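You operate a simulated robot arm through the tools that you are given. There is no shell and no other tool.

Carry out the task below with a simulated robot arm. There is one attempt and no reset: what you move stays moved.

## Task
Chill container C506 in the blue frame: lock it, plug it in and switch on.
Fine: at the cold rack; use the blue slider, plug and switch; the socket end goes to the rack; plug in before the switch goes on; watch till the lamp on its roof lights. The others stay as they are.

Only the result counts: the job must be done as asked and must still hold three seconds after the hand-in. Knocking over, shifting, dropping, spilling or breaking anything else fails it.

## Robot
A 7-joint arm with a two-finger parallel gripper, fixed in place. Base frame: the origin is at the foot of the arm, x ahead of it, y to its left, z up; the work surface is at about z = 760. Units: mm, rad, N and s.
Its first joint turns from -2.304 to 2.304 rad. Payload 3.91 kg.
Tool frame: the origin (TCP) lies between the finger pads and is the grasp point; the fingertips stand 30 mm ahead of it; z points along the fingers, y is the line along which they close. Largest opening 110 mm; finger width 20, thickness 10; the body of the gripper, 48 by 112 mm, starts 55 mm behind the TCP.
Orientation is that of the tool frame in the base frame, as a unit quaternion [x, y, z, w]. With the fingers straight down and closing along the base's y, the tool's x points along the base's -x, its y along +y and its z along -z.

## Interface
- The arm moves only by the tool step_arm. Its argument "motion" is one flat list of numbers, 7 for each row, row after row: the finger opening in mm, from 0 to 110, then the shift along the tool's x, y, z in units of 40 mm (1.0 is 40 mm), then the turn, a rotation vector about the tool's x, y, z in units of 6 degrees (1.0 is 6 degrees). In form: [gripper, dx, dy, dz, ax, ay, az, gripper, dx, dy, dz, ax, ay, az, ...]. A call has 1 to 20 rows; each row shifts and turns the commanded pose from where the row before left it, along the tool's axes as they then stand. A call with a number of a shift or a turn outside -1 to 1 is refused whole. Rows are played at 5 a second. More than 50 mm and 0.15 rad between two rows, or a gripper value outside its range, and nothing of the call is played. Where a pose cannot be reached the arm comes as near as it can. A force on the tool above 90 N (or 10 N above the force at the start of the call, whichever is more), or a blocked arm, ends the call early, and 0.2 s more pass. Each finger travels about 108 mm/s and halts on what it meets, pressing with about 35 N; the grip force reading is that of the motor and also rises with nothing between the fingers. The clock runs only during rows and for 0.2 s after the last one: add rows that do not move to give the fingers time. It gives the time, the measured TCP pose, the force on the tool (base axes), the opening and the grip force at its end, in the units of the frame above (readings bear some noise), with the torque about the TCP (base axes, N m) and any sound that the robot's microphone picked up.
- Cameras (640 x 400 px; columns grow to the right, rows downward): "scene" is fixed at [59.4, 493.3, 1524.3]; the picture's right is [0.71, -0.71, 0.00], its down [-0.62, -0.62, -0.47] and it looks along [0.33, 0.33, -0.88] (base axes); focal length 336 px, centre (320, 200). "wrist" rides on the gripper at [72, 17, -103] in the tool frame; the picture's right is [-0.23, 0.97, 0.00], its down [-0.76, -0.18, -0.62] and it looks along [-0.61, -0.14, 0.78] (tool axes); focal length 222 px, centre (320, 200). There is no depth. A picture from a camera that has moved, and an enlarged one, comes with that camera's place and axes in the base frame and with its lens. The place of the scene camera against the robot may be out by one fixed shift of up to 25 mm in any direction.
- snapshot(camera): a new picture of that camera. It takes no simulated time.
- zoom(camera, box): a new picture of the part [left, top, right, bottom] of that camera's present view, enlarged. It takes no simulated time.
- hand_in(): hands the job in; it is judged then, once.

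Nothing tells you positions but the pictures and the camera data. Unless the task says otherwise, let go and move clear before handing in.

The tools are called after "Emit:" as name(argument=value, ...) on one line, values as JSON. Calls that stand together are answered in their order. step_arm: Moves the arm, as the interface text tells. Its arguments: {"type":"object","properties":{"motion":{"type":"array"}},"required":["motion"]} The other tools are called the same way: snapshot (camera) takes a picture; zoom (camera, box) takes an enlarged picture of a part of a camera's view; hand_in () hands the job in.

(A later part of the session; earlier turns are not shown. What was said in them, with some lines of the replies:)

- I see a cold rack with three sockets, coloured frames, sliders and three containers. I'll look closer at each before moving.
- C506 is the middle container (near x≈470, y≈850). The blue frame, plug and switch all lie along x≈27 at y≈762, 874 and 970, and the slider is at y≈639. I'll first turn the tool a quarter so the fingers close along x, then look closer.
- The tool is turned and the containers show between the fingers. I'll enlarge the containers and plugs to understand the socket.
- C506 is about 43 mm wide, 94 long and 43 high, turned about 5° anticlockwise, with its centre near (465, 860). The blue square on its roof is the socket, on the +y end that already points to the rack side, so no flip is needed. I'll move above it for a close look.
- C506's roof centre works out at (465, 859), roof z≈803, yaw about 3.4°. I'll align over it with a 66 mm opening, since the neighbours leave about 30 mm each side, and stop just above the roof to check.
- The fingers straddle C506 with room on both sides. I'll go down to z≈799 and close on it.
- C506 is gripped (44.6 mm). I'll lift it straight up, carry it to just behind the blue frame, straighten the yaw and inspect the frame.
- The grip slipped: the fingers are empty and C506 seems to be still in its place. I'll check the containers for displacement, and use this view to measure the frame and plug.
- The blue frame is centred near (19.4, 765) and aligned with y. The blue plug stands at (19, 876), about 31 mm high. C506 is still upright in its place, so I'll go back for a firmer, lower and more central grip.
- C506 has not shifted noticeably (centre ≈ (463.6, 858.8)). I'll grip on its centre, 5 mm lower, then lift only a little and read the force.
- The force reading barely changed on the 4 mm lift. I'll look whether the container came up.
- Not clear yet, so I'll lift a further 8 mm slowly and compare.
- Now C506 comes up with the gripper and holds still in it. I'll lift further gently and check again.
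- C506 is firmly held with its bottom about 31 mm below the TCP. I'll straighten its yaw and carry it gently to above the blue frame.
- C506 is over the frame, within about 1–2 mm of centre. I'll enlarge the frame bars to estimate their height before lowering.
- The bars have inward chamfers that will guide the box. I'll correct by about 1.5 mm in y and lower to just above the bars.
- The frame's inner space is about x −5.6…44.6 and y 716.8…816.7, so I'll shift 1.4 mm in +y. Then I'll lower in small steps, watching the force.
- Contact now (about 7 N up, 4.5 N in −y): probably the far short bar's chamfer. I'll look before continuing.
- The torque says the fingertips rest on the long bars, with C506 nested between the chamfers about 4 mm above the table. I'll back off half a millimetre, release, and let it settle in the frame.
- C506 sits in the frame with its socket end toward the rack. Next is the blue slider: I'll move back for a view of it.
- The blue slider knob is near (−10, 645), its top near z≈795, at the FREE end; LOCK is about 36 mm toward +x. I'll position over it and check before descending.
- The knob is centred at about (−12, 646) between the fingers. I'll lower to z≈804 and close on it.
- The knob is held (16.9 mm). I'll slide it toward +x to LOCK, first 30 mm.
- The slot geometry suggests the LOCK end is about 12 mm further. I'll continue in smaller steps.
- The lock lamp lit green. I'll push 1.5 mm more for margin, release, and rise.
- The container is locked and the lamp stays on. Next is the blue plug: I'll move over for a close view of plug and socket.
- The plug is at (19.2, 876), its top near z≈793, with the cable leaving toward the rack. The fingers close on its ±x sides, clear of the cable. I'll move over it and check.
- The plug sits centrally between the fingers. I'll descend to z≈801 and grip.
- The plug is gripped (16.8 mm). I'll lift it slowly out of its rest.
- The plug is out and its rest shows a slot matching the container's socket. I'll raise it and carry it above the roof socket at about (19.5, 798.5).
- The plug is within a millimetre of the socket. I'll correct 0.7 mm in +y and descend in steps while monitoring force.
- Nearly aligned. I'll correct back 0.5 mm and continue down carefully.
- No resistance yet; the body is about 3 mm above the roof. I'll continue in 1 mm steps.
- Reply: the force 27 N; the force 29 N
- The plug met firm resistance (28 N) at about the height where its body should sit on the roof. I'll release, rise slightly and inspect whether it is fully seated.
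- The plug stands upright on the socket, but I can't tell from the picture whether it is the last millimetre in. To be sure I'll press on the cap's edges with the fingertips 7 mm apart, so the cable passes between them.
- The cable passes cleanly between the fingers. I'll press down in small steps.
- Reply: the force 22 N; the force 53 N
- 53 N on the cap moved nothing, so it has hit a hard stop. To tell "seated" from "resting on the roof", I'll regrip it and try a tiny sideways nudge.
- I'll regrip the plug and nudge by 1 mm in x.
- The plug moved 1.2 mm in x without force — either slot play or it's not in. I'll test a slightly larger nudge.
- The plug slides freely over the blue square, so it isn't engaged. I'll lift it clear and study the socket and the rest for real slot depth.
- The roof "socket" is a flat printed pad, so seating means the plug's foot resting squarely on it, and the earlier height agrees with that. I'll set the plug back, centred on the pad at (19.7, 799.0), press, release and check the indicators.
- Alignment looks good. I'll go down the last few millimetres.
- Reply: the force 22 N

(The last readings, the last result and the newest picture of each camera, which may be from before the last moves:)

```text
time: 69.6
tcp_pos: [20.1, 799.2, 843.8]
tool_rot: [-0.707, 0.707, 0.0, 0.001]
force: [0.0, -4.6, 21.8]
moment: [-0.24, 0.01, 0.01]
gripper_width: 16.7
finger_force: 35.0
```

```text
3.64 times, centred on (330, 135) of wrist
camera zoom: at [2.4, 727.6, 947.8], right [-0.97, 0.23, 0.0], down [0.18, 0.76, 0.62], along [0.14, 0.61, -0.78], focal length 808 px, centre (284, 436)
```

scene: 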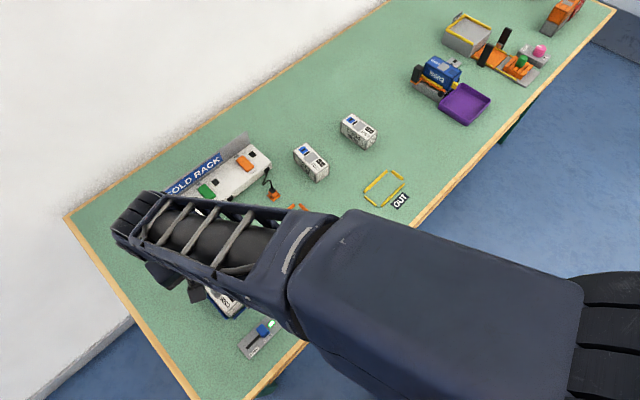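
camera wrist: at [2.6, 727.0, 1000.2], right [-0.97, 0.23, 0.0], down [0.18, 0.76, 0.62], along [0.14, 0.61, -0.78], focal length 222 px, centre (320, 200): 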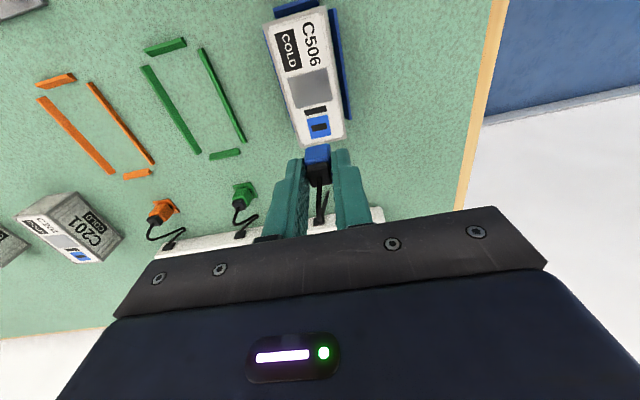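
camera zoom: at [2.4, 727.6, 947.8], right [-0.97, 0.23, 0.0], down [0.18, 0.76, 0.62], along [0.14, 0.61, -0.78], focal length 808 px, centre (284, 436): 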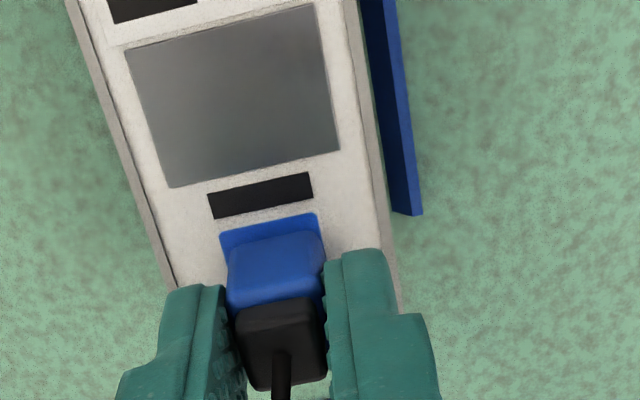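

The plug rests on the pad again. I'll release it and move up and toward the rack to see the switch and its indicator.

Emit:
step_arm(motion=[0, 0, 0, -0.025, 0, 0, 0, 18, 0, 0, 0, 0, 0, 0, 24, 0, 0, 0, 0, 0, 0, 36, 0, 0, 0, 0, 0, 0, 36, 0, 0, 0, 0, 0, 0, 36, 0, 0, -0.3, 0, 0, 0, 36, 0, 0, -0.7, 0, 0, 0, 36, 0, 0, -0.7, 0, 0, 0, 36, -0.3, 0, -0.4, 0, 0, 0, 36, -0.6, 0, 0, 0, 0, 0, 36, -0.8, 0, 0, 0, 0, 0, 36, -0.6, 0, 0, 0, 0, 0, 36, -0.2, 0, 0, 0, 0, 0, 36, 0, 0, 0, 0, 0, 0])

Emit:
snapshot(camera="wrist")

Emit:
zoom(camera="wrist", box=[240, 20, 420, 220])

Emit:
zoom(camera="scene", box=[120, 180, 300, 330])

```text
time: 72.6
tcp_pos: [19.7, 900.0, 928.3]
tool_rot: [0.707, -0.707, 0.0, 0.0]
force: [0.0, -0.6, 0.9]
moment: [0.0, 0.0, 0.03]
gripper_width: 36.1
finger_force: 0.1
```

```text
taken
camera wrist: at [2.4, 827.7, 1031.5], right [-0.97, 0.23, 0.0], down [0.18, 0.76, 0.62], along [0.14, 0.61, -0.78], focal length 222 px, centre (320, 200)
```

wrist: 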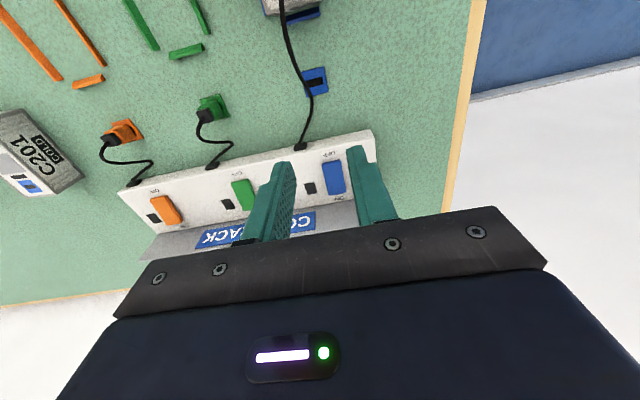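

```text
2.00 times, centred on (330, 120) of wrist
camera zoom: at [2.4, 827.7, 1031.5], right [-0.97, 0.23, 0.0], down [0.18, 0.76, 0.62], along [0.14, 0.61, -0.78], focal length 444 px, centre (300, 360)
```

zoom: 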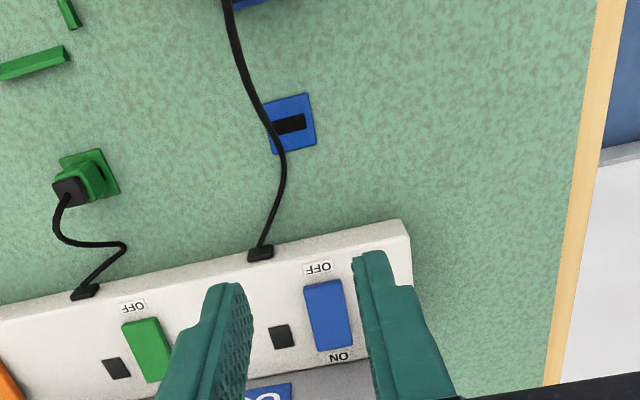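

```text
2.67 times, centred on (210, 255) of scene
camera zoom: at [59.4, 493.3, 1524.3], right [0.71, -0.71, 0.0], down [-0.62, -0.62, -0.47], along [0.33, 0.33, -0.88], focal length 897 px, centre (613, 53)
```

zoom: 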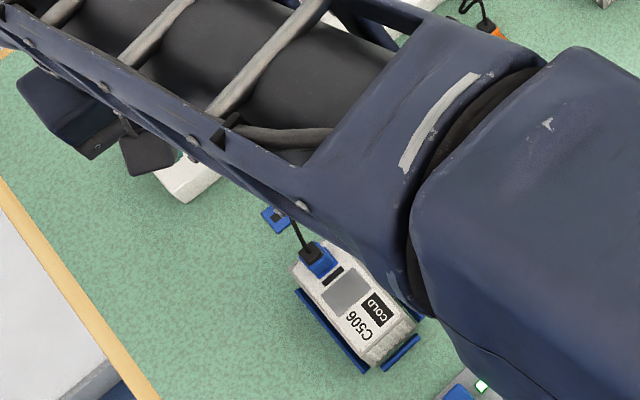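

I'll take a closer look at the plug on the roof from the scene camera and at the stand.

Emit:
zoom(camera="scene", box=[196, 258, 236, 288])

Emit:
zoom(camera="wrist", box=[290, 55, 350, 105])

Emit:
zoom(camera="wrist", box=[290, 140, 370, 210])

```text
13.33 times, centred on (216, 273) of scene
camera zoom: at [59.4, 493.3, 1524.3], right [0.71, -0.71, 0.0], down [-0.62, -0.62, -0.47], along [0.33, 0.33, -0.88], focal length 4487 px, centre (1707, -773)
```

zoom: 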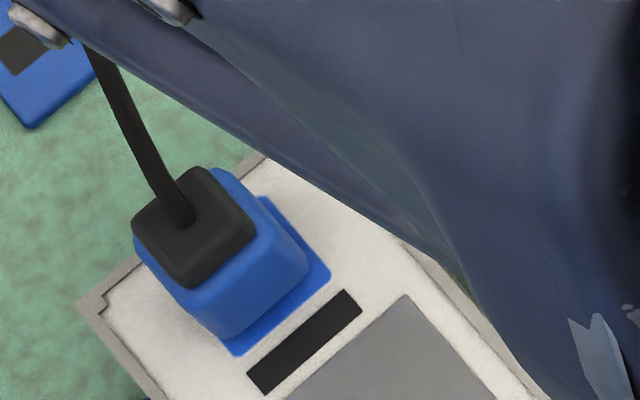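

```text
8.00 times, centred on (320, 80) of wrist
camera zoom: at [2.4, 827.7, 1031.5], right [-0.97, 0.23, 0.0], down [0.18, 0.76, 0.62], along [0.14, 0.61, -0.78], focal length 1777 px, centre (320, 1160)
```

zoom: 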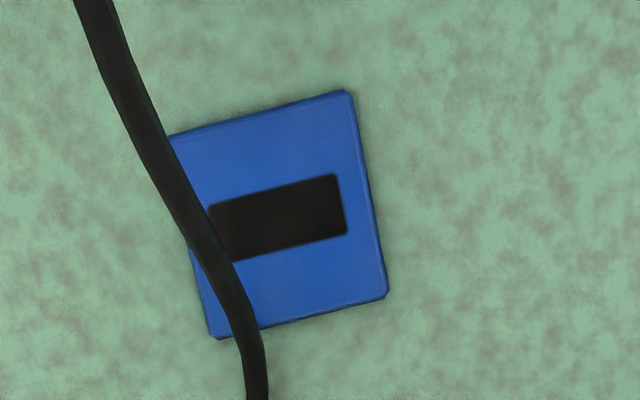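

```text
5.71 times, centred on (330, 175) of wrist
camera zoom: at [2.4, 827.7, 1031.5], right [-0.97, 0.23, 0.0], down [0.18, 0.76, 0.62], along [0.14, 0.61, -0.78], focal length 1269 px, centre (263, 343)
```

zoom: 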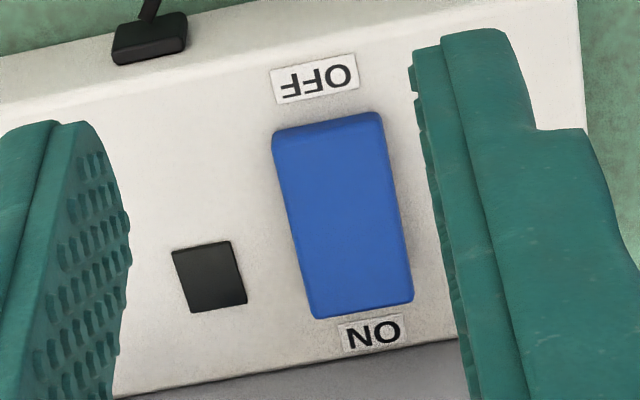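

The plug sits square on the pad within about a millimetre, and the rest is the same flat pad, so it is plugged. Now the switch: I need its height and tilt, so I'll enlarge the rack and the rocker.

Emit:
zoom(camera="wrist", box=[280, 125, 390, 205])

Emit:
zoom(camera="wrist", box=[120, 150, 260, 260])

```text
5.00 times, centred on (335, 165) of wrist
camera zoom: at [2.4, 827.7, 1031.5], right [-0.97, 0.23, 0.0], down [0.18, 0.76, 0.62], along [0.14, 0.61, -0.78], focal length 1111 px, centre (245, 375)
```

zoom: 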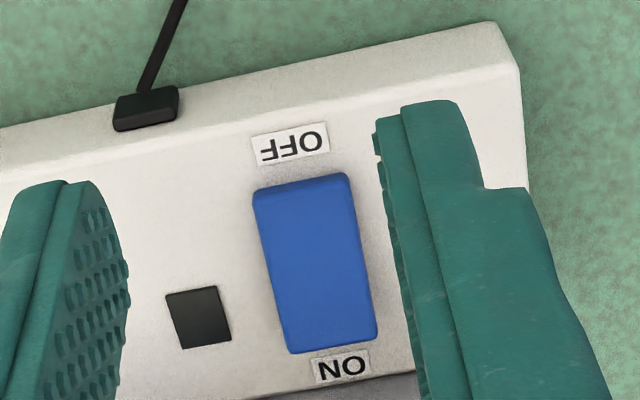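

```text
3.64 times, centred on (190, 205) of wrist
camera zoom: at [2.4, 827.7, 1031.5], right [-0.97, 0.23, 0.0], down [0.18, 0.76, 0.62], along [0.14, 0.61, -0.78], focal length 808 px, centre (793, 182)
```

zoom: 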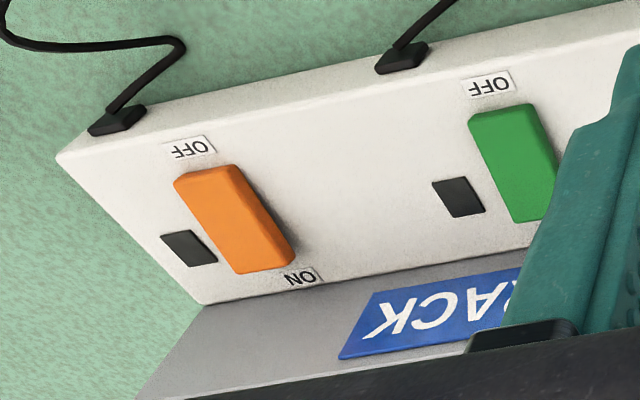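

The rocker spans y≈960–1005 at x≈19, with its ON end (far side) raised to z≈800. To reach it I'll close the fingers, tilt the tool 20° forward and move over the ON end, stopping above to look.

Emit:
step_arm(motion=[0, 0, 0, 0, 0, -0.833, 0, 0, 0, 0, 0, 0, -0.833, 0, 0, 0, 0, 0, 0, -0.833, 0, 0, 0, 0, 0, 0, -0.833, 0, 0, -0.4, 0, 0.5, 0, 0, 0, 0, -0.4, 0, 0.5, 0, 0, 0, 0, -0.4, 0, 0.5, 0, 0, 0, 0, -0.3, 0, 0.3, 0, 0, 0, 0, 0, 0, 0, 0, 0, 0])

Emit:
snapshot(camera="wrist")

Emit:
zoom(camera="wrist", box=[250, 90, 400, 215])

Emit:
snapshot(camera="scene")

```text
time: 74.6
tcp_pos: [20.8, 980.1, 879.7]
tool_rot: [0.698, -0.695, -0.122, -0.122]
force: [0.2, -0.2, -0.5]
moment: [-0.03, 0.0, 0.02]
gripper_width: 0.1
finger_force: 35.3
```

```text
taken
camera wrist: at [2.6, 878.0, 952.6], right [-0.97, 0.21, 0.08], down [0.18, 0.5, 0.85], along [0.14, 0.84, -0.53], focal length 222 px, centre (320, 200)
```

wrist: 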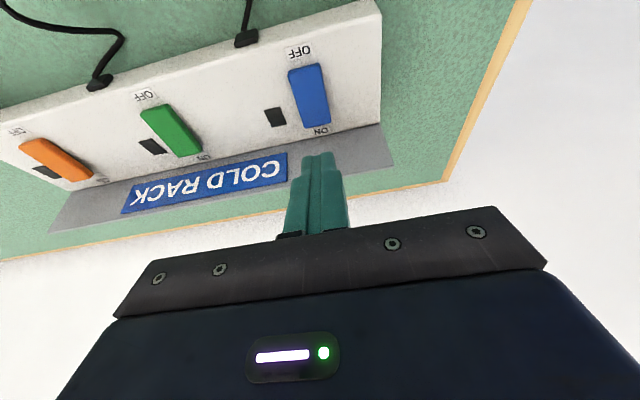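

```text
3.20 times, centred on (325, 152) of wrist
camera zoom: at [2.6, 878.0, 952.6], right [-0.97, 0.21, 0.08], down [0.18, 0.5, 0.85], along [0.14, 0.84, -0.53], focal length 711 px, centre (304, 352)
```

zoom: 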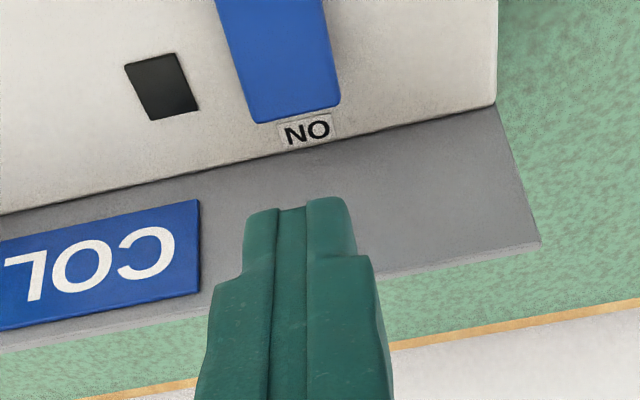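

```text
taken
```

scene: 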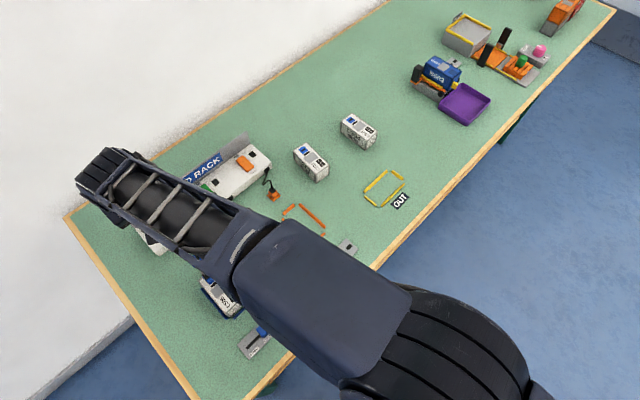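

The oblique view puts the rack top at z≈786 and the rocker's hinge near y≈985. I'll bring the fingertips just above the ON half, at y≈1006.

Emit:
step_arm(motion=[0, -0.005, 0, 0.4, 0, 0, 0, 0, -0.005, 0, 0.4, 0, 0, 0, 0, -0.005, 0, 0.27, 0, 0, 0, 0, 0, 0, 0, 0, 0, 0])

Emit:
snapshot(camera="wrist")

Emit:
zoom(camera="wrist", box=[250, 90, 400, 215])

```text
time: 75.6
tcp_pos: [19.9, 994.7, 841.5]
tool_rot: [-0.696, 0.696, 0.123, 0.123]
force: [-0.6, 1.6, 0.1]
moment: [0.0, -0.04, 0.02]
gripper_width: 0.1
finger_force: 34.4
```

```text
taken
camera wrist: at [2.3, 892.9, 913.1], right [-0.97, 0.21, 0.08], down [0.18, 0.5, 0.85], along [0.14, 0.84, -0.53], focal length 222 px, centre (320, 200)
```

wrist: 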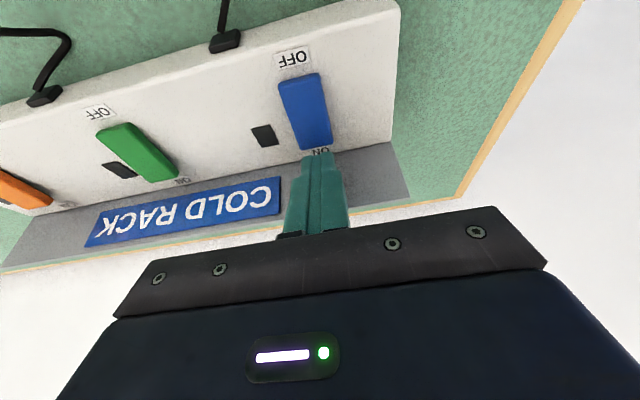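

```text
3.20 times, centred on (325, 152) of wrist
camera zoom: at [2.3, 892.9, 913.1], right [-0.97, 0.21, 0.08], down [0.18, 0.5, 0.85], along [0.14, 0.84, -0.53], focal length 711 px, centre (304, 352)
```

zoom: 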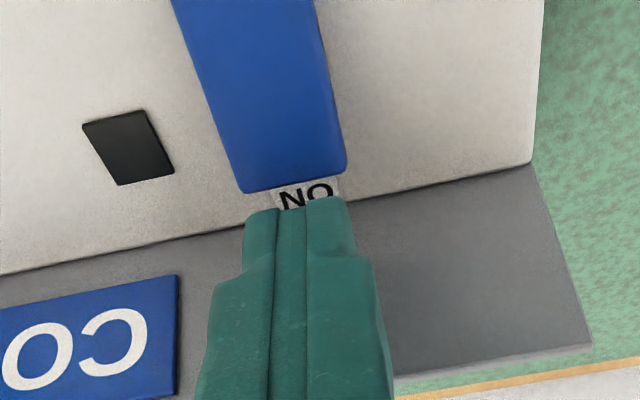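

The fingertips are above the ON half (surface about 16 mm below). I'll lower vertically, then press in small steps.

Emit:
step_arm(motion=[0, 0.043, 0, 0.1175, 0, 0, 0, 0, 0.043, 0, 0.1175, 0, 0, 0, 0, 0.026, 0, 0.0705, 0, 0, 0, 0, 0, 0, 0, 0, 0, 0])

Emit:
step_arm(motion=[0, 0.017, 0, 0.047, 0, 0, 0, 0, 0.017, 0, 0.047, 0, 0, 0, 0, 0, 0, 0, 0, 0, 0])

Emit:
snapshot(camera="wrist")

Emit:
zoom(camera="wrist", box=[230, 60, 380, 185])

```text
time: 76.6
tcp_pos: [19.8, 995.3, 829.6]
tool_rot: [-0.696, 0.697, 0.123, 0.123]
force: [0.5, -1.7, 15.6]
moment: [-0.03, -0.05, -0.03]
gripper_width: 0.0
finger_force: 35.2
```

```text
time: 77.4
tcp_pos: [20.2, 997.1, 828.8]
tool_rot: [0.696, -0.696, -0.126, -0.125]
force: [2.3, -5.4, 54.1]
moment: [-0.1, -0.03, -0.13]
gripper_width: 0.2
finger_force: 35.0
```

```text
taken
camera wrist: at [2.5, 892.9, 900.7], right [-0.97, 0.21, 0.08], down [0.18, 0.5, 0.85], along [0.14, 0.84, -0.52], focal length 222 px, centre (320, 200)
```

wrist: 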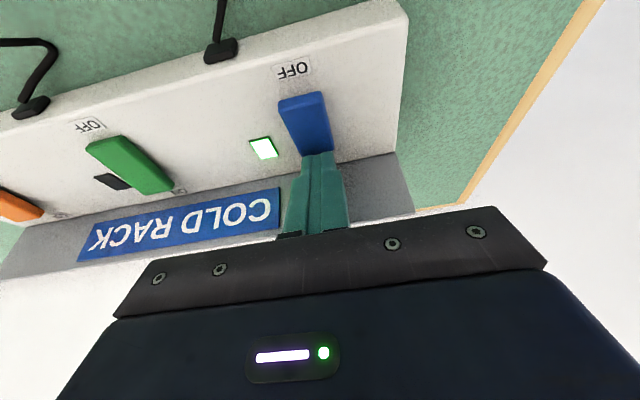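

```text
3.20 times, centred on (305, 122) of wrist
camera zoom: at [2.5, 892.9, 900.7], right [-0.97, 0.21, 0.08], down [0.18, 0.5, 0.85], along [0.14, 0.84, -0.52], focal length 711 px, centre (368, 448)
```

zoom: 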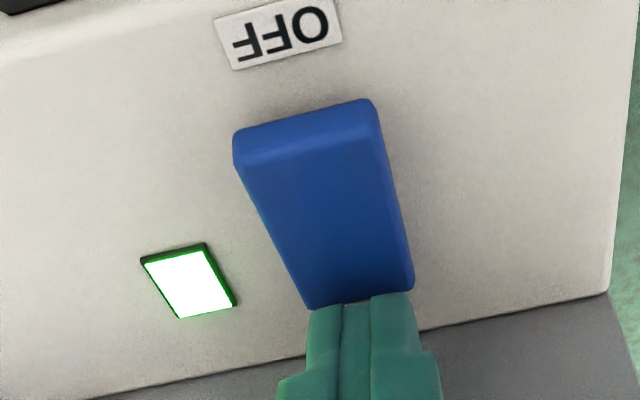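

The switch flipped and the rack lamp is green. I'll withdraw straight up, level the tool and look at C506's roof lamp.

Emit:
step_arm(motion=[0, -0.17, 0, -0.47, 0, 0, 0, 0, -0.342, 0, -0.9, 0, 0, 0, 0, -0.342, 0, -0.9, 0, 0, 0, 0, 0, 0, 0, 0, 0.833, 0, 0, 0, 0, 0, 0, 0.833, 0, 0, 0, 0, 0, 0, 0.833, 0, 0, 0, 0, 0, 0, 0.833, 0, 0, 0, 0, 0, 0, 0, 0])

Emit:
snapshot(camera="wrist")

Emit:
snapshot(camera="scene")

Emit:
zoom(camera="scene", box=[170, 240, 300, 360])

```text
time: 79.2
tcp_pos: [32.7, 951.6, 920.5]
tool_rot: [0.707, -0.707, 0.002, 0.001]
force: [-0.7, -0.4, 0.2]
moment: [-0.01, 0.03, -0.01]
gripper_width: 0.0
finger_force: 35.1
out of reach, approached as far as the arm can: row 5, 6, 7
```

```text
taken
camera wrist: at [14.7, 881.2, 1025.1], right [-0.97, 0.23, 0.0], down [0.18, 0.76, 0.62], along [0.14, 0.6, -0.78], focal length 222 px, centre (320, 200)
```

wrist: 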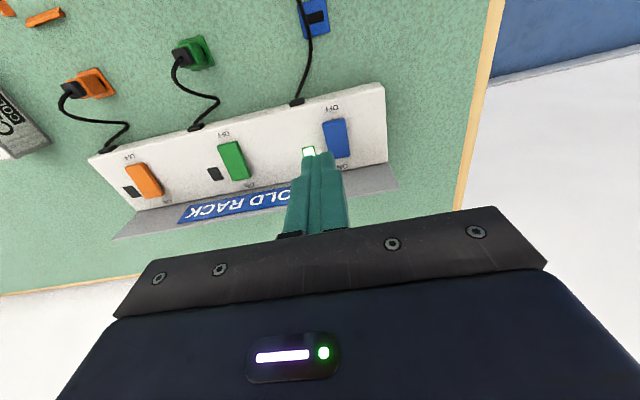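

```text
taken
```

scene: 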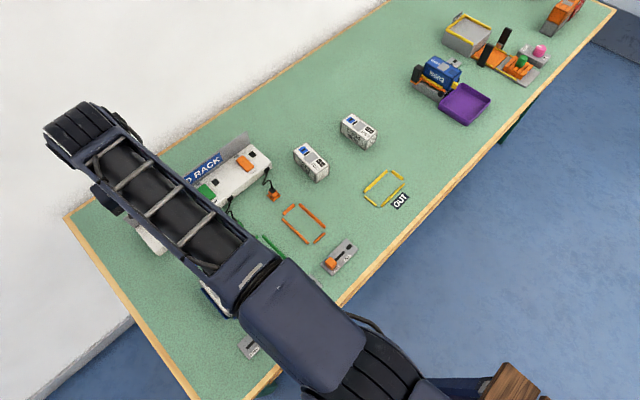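

```text
3.33 times, centred on (235, 300) of scene
camera zoom: at [59.4, 493.3, 1524.3], right [0.71, -0.71, 0.0], down [-0.62, -0.62, -0.47], along [0.33, 0.33, -0.88], focal length 1122 px, centre (603, -133)
```

zoom: 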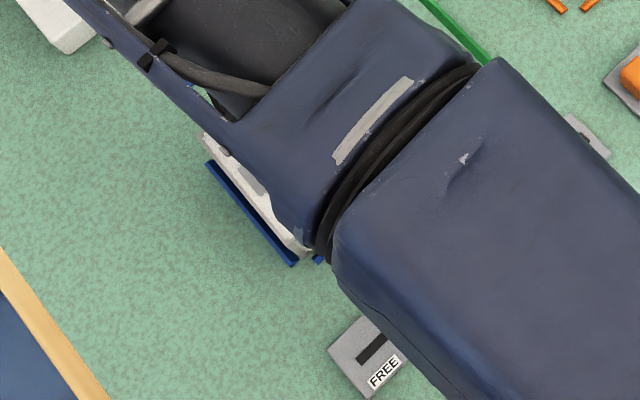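

The arm is clear of the switch. I'll back off in −y at height to view the container roof.

Emit:
step_arm(motion=[0, 0.7, 0, -0.2, 0, 0, 0, 0, 0.9, 0, -0.2, 0, 0, 0, 0, 0.9, 0, -0.1, 0, 0, 0, 0, 0.9, 0, 0, 0, 0, 0, 0, 0.8, 0, 0, 0, 0, 0, 0, 0.5, 0, 0, 0, 0, 0, 0, 0, 0, 0, 0, 0, 0])

Emit:
snapshot(camera="wrist")

Emit:
zoom(camera="wrist", box=[230, 0, 410, 200])

```text
time: 80.8
tcp_pos: [18.1, 949.2, 949.2]
tool_rot: [-0.707, 0.707, 0.0, -0.001]
force: [0.4, 0.6, -0.2]
moment: [0.0, -0.03, 0.02]
gripper_width: 0.1
finger_force: 35.3
out of reach, approached as far as the arm can: row 1, 2, 3, 4, 5, 6
```

```text
taken
camera wrist: at [0.5, 877.5, 1052.6], right [-0.97, 0.23, 0.0], down [0.18, 0.76, 0.62], along [0.14, 0.61, -0.78], focal length 222 px, centre (320, 200)
```

wrist: 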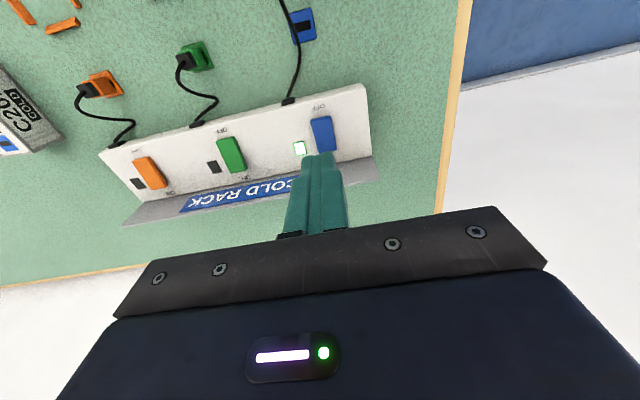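

```text
2.00 times, centred on (320, 100) of wrist
camera zoom: at [0.5, 877.5, 1052.6], right [-0.97, 0.23, 0.0], down [0.18, 0.76, 0.62], along [0.14, 0.61, -0.78], focal length 444 px, centre (320, 400)
```

zoom: 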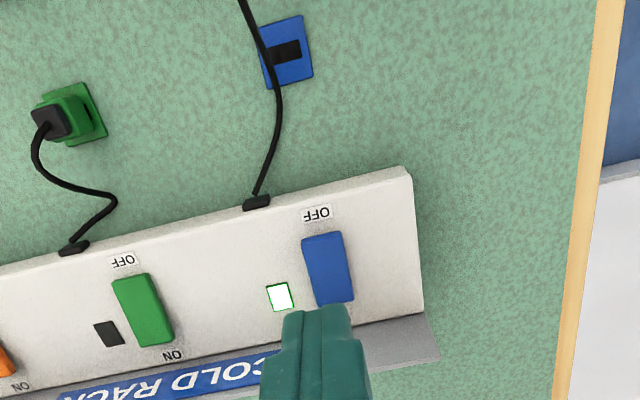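

The reading lags the command. I'll send a few still rows to see where the arm settles.

Emit:
step_arm(motion=[0, 0, 0, 0, 0, 0, 0, 0, 0, 0, 0, 0, 0, 0, 0, 0, 0, 0, 0, 0, 0])

```text
time: 81.6
tcp_pos: [18.9, 949.1, 950.1]
tool_rot: [-0.707, 0.707, -0.001, -0.001]
force: [0.4, -1.0, 0.3]
moment: [0.05, 0.01, 0.02]
gripper_width: 0.0
finger_force: 34.8
```

Emit:
step_arm(motion=[0, 0.5, 0, 0, 0, 0, 0, 0, 0.8, 0, 0, 0, 0, 0, 0, 0.8, 0, 0, 0, 0, 0, 0, 0, 0, 0, 0, 0, 0])

Emit:
snapshot(camera="wrist")

Emit:
zoom(camera="wrist", box=[230, 0, 410, 200])

```text
time: 82.6
tcp_pos: [10.3, 947.1, 956.2]
tool_rot: [0.707, -0.707, 0.001, 0.001]
force: [0.1, -0.1, -0.2]
moment: [-0.01, 0.0, -0.03]
gripper_width: 0.1
finger_force: 34.6
out of reach, approached as far as the arm can: row 1, 2, 3
```

```text
taken
camera wrist: at [-7.4, 875.9, 1058.9], right [-0.97, 0.23, 0.0], down [0.18, 0.76, 0.62], along [0.14, 0.61, -0.78], focal length 222 px, centre (320, 200)
```

wrist: 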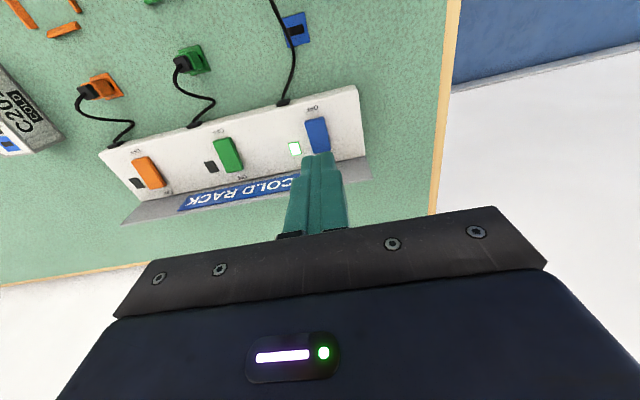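

```text
2.00 times, centred on (320, 100) of wrist
camera zoom: at [-7.4, 875.9, 1058.9], right [-0.97, 0.23, 0.0], down [0.18, 0.76, 0.62], along [0.14, 0.61, -0.78], focal length 444 px, centre (320, 400)
```

zoom: 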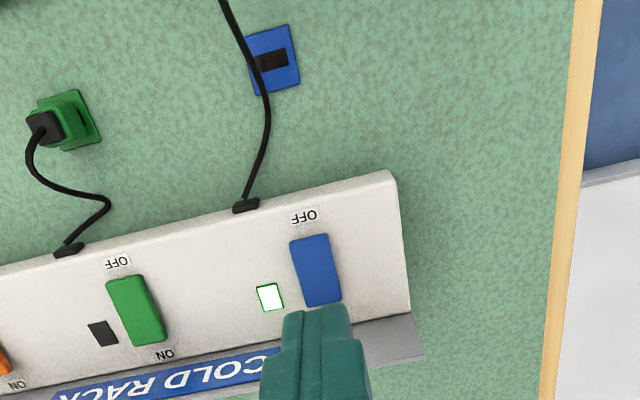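

The arm seems stuck near full stretch. I'll bend it out by tilting the fingers forward again and going down slightly.

Emit:
step_arm(motion=[0, 0, 0, 0.3, 0, -0.5, 0, 0, 0, 0, 0.3, 0, -0.5, 0, 0, 0, 0, 0, 0, 0, 0])

```text
time: 83.4
tcp_pos: [7.4, 970.4, 933.4]
tool_rot: [0.707, -0.706, -0.036, -0.036]
force: [0.2, -0.2, 0.0]
moment: [-0.01, 0.0, 0.01]
gripper_width: 0.1
finger_force: 35.0
out of reach, approached as far as the arm can: row 1, 2
```

Moving down should bend the elbow again, and there is about 70 mm of free height above the rack. I'll try a small downward move combined with inward motion.

Emit:
step_arm(motion=[0, 0, 0, 0.4, 0, 0, 0, 0, 0.1, 0, 0.4, 0, 0, 0, 0, 0, 0, 0, 0, 0, 0])

Emit:
snapshot(camera="scene")

```text
time: 84.2
tcp_pos: [6.6, 973.6, 901.8]
tool_rot: [0.707, -0.706, -0.036, -0.036]
force: [-0.7, 0.3, 0.3]
moment: [-0.04, 0.01, 0.01]
gripper_width: 0.0
finger_force: 35.1
out of reach, approached as far as the arm can: row 2
```

```text
taken
```

scene: 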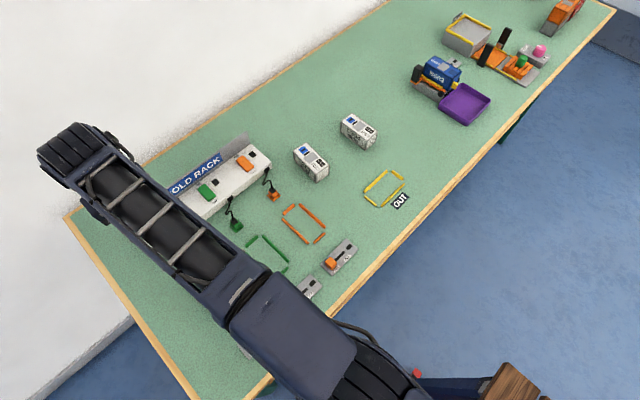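

Pure downward motion worked. I'll now try a small purely inward step.

Emit:
step_arm(motion=[0, 0.15, 0, 0, 0, 0, 0, 0, 0, 0, 0, 0, 0, 0])

Emit:
step_arm(motion=[0, 0, 0, 0.2, 0, 0, 0, 0, 0, 0, 0.2, 0, 0, 0, 0, 0, 0, 0, 0, 0, 0])

```text
time: 84.8
tcp_pos: [6.6, 973.0, 900.0]
tool_rot: [0.706, -0.706, -0.036, -0.037]
force: [-0.9, -0.4, -0.3]
moment: [0.05, 0.0, 0.01]
gripper_width: 0.0
finger_force: 34.4
out of reach, approached as far as the arm can: row 1
```

```text
time: 85.6
tcp_pos: [6.8, 974.2, 884.9]
tool_rot: [0.706, -0.706, -0.036, -0.037]
force: [-0.1, -0.2, 0.6]
moment: [0.03, 0.02, -0.02]
gripper_width: 0.1
finger_force: 34.6
```

Inward is blocked in this posture, so I'll return to the 20° forward tilt that worked before.

Emit:
step_arm(motion=[0, 0, 0, 0, 0, -0.6, 0, 0, 0, 0, 0, 0, -0.6, 0, 0, 0, 0, 0, 0, -0.6, 0, 0, 0, 0, 0, 0, -0.6, 0, 0, 0, 0, 0, 0, 0, 0])

```text
time: 86.8
tcp_pos: [-0.2, 1022.9, 887.4]
tool_rot: [0.697, -0.695, -0.125, -0.125]
force: [-0.9, -0.2, 0.4]
moment: [-0.02, 0.01, -0.02]
gripper_width: 0.0
finger_force: 35.2
out of reach, approached as far as the arm can: row 1, 2, 3, 4
```

The wrist is at full stretch, which is why only the fingertips swing out. I'll undo the tilt, lower a little over the rack (rack top z≈786, so tips stay well above), then pull inward.

Emit:
step_arm(motion=[0, 0, 0, 0, 0, 0.6, 0, 0, 0, 0, 0, 0, 0.6, 0, 0, 0, 0, 0, 0, 0.6, 0, 0, 0, 0, 0, 0, 0.6, 0, 0, 0, 0, 0, 0, 0, 0])

Emit:
snapshot(camera="wrist")

```text
time: 88.0
tcp_pos: [13.3, 973.2, 884.7]
tool_rot: [-0.706, 0.707, 0.036, 0.036]
force: [-0.5, 0.2, 0.6]
moment: [-0.01, -0.03, 0.01]
gripper_width: 0.0
finger_force: 35.3
out of reach, approached as far as the arm can: row 1, 2, 3, 4
```

```text
taken
camera wrist: at [-3.8, 892.2, 980.9], right [-0.97, 0.23, 0.02], down [0.18, 0.7, 0.7], along [0.14, 0.68, -0.72], focal length 222 px, centre (320, 200)
```

wrist: 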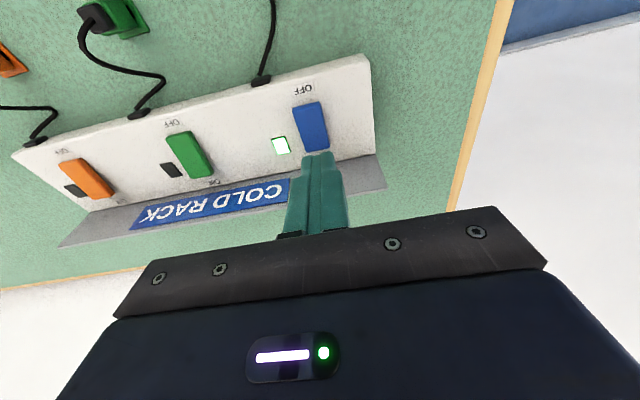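

Emit:
step_arm(motion=[0, 0, 0, 0.25, 0, 0, 0, 0, 0, 0, 0.25, 0, 0, 0, 0, 0, 0, 0.2, 0, 0, 0, 0, 0, 0, 0, 0, 0, 0])

Emit:
step_arm(motion=[0, 0.1, 0, 0, 0, 0, 0, 0, 0.1, 0, 0, 0, 0, 0, 0, 0.1, 0, 0, 0, 0, 0, 0, 0, 0, 0, 0, 0, 0])

```text
time: 89.0
tcp_pos: [13.9, 976.9, 857.3]
tool_rot: [-0.706, 0.706, 0.037, 0.037]
force: [-0.7, 0.2, -0.1]
moment: [0.01, 0.0, 0.02]
gripper_width: 0.0
finger_force: 35.0
```

```text
time: 90.0
tcp_pos: [14.2, 975.1, 857.0]
tool_rot: [-0.706, 0.706, 0.036, 0.037]
force: [0.2, 0.2, 0.7]
moment: [0.0, 0.05, 0.03]
gripper_width: 0.0
finger_force: 34.8
out of reach, approached as far as the arm can: row 2, 3
```

It looks as if the elbow passed through straight to its other side, so it can't fold inward. I'll rise, push outward to straighten it again, then move down so it folds the right way.

Emit:
step_arm(motion=[0, 0, 0, -0.5, 0, 0, 0, 0, 0, 0, -0.5, 0, 0, 0, 0, 0, 0, -0.5, 0, 0, 0, 0, 0, 0, 0, 0, 0, 0])

Emit:
step_arm(motion=[0, -0.25, 0, 0, 0, 0, 0, 0, -0.25, 0, 0, 0, 0, 0, 0, 0, 0, 0, 0, 0, 0])

```text
time: 91.0
tcp_pos: [12.9, 972.0, 915.3]
tool_rot: [0.706, -0.706, -0.036, -0.037]
force: [-0.2, -0.7, -0.1]
moment: [0.02, -0.04, 0.0]
gripper_width: 0.0
finger_force: 34.8
out of reach, approached as far as the arm can: row 2
```

```text
time: 91.8
tcp_pos: [16.4, 974.8, 916.8]
tool_rot: [0.706, -0.706, -0.036, -0.037]
force: [0.8, 0.3, 0.6]
moment: [0.01, -0.01, -0.01]
gripper_width: 0.2
finger_force: 35.2
out of reach, approached as far as the arm can: row 1, 2
```

Outward it has only 3 mm left, so the arm is practically straight. Now a brisk downward move, then inward.

Emit:
step_arm(motion=[0, 0.05, 0, 0.6, 0, 0, 0, 0, 0.15, 0, 0.6, 0, 0, 0, 0, 0.3, 0, 0.2, 0, 0, 0, 0, 0, 0, 0, 0, 0, 0])

```text
time: 92.8
tcp_pos: [13.8, 975.5, 859.9]
tool_rot: [0.706, -0.706, -0.036, -0.037]
force: [0.4, 0.9, 0.4]
moment: [0.04, -0.01, 0.02]
gripper_width: 0.1
finger_force: 35.2
out of reach, approached as far as the arm can: row 2, 3
```

The elbow of this arm is swung out sideways (toward +x), so folding it couples to sideways motion. I'll rise a bit and move toward −x, then try inward.

Emit:
step_arm(motion=[0, 0, 0, -0.5, 0, 0, 0, 0, 0, 0.6, -0.2, 0, 0, 0, 0, 0, 0.8, 0, 0, 0, 0, 0, 0, 0.8, 0, 0, 0, 0, 0, 0, 0, 0, 0, 0, 0])

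Emit:
step_arm(motion=[0, 0.2, 0, 0, 0, 0, 0, 0, 0.3, 0, 0, 0, 0, 0, 0, 0, 0, 0, 0, 0, 0])

Emit:
snapshot(camera="scene")

```text
time: 94.0
tcp_pos: [-71.4, 961.9, 887.3]
tool_rot: [0.707, -0.705, -0.037, -0.037]
force: [0.5, 0.5, -0.4]
moment: [0.02, -0.01, -0.01]
gripper_width: 0.3
finger_force: 35.0
out of reach, approached as far as the arm can: row 3, 4
```

```text
time: 94.8
tcp_pos: [-74.1, 959.9, 886.3]
tool_rot: [0.707, -0.706, -0.036, -0.036]
force: [0.3, 0.3, -0.4]
moment: [-0.01, 0.01, 0.0]
gripper_width: 0.0
finger_force: 35.0
out of reach, approached as far as the arm can: row 1, 2
```

```text
taken
```

scene: 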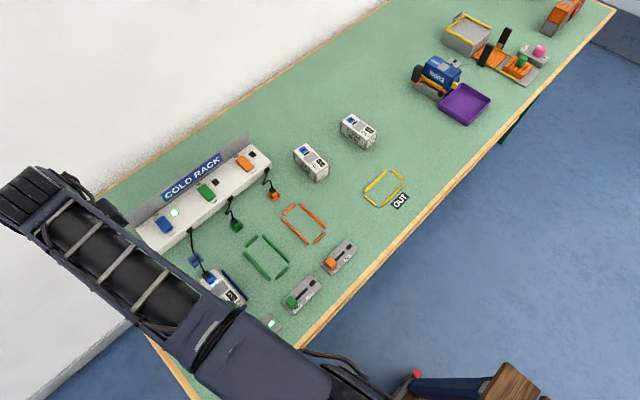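

The sideways move uncovered the container. I'll check the roof lamp from the scene camera first.

Emit:
zoom(camera="scene", box=[180, 240, 270, 320])

Emit:
zoom(camera="scene", box=[130, 180, 300, 330])

```text
5.00 times, centred on (225, 280) of scene
camera zoom: at [59.4, 493.3, 1524.3], right [0.71, -0.71, 0.0], down [-0.62, -0.62, -0.47], along [0.33, 0.33, -0.88], focal length 1682 px, centre (795, -200)
```

zoom: 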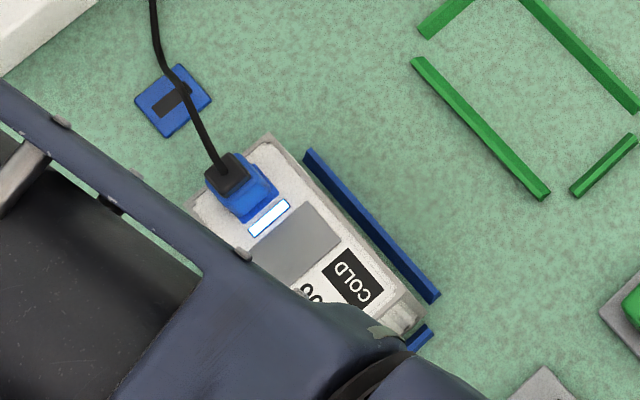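

```text
2.67 times, centred on (215, 255) of scene
camera zoom: at [59.4, 493.3, 1524.3], right [0.71, -0.71, 0.0], down [-0.62, -0.62, -0.47], along [0.33, 0.33, -0.88], focal length 897 px, centre (600, 53)
```

zoom: 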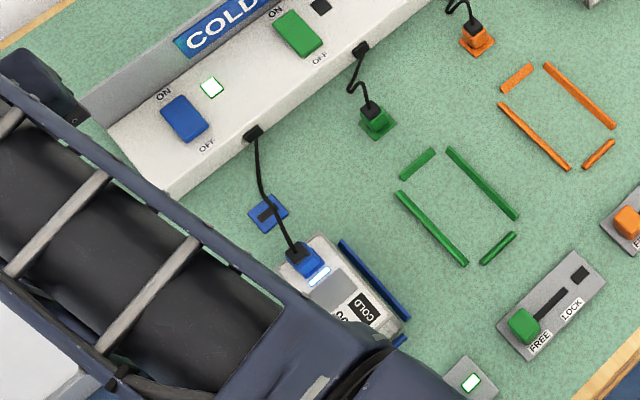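

The container's roof lamp is lit, and the lock and rack lamps are both green. The gripper is empty and clear of everything, and the other containers, plugs and switches look unchanged. I'm handing in.

Emit:
hand_in()

```text
The job is handed in.
```

C506 is in the blue frame with its socket end toward the rack. It is locked with the blue slider, plugged in and switched on. Before I handed in, its roof lamp was lit, and the lock lamp and the rack lamp were green.

- **Placing the container:** My first lift slipped and left C506 standing about where it was. I gripped it again lower down and carried it over. It went into the frame with a drop of about 4 mm.
- **Plug before switch:** I wasn't sure the plug was seated the first time, so I lifted it and set it down again. Only then did I press the switch to ON.
- **Arm position:** After the switch, the arm reached full stretch and would not fold back in. I left it out to the side, with the gripper empty and clear of everything.

In the last pictures the other two containers stood where they were. The green and orange plugs, switches and sliders looked unchanged.
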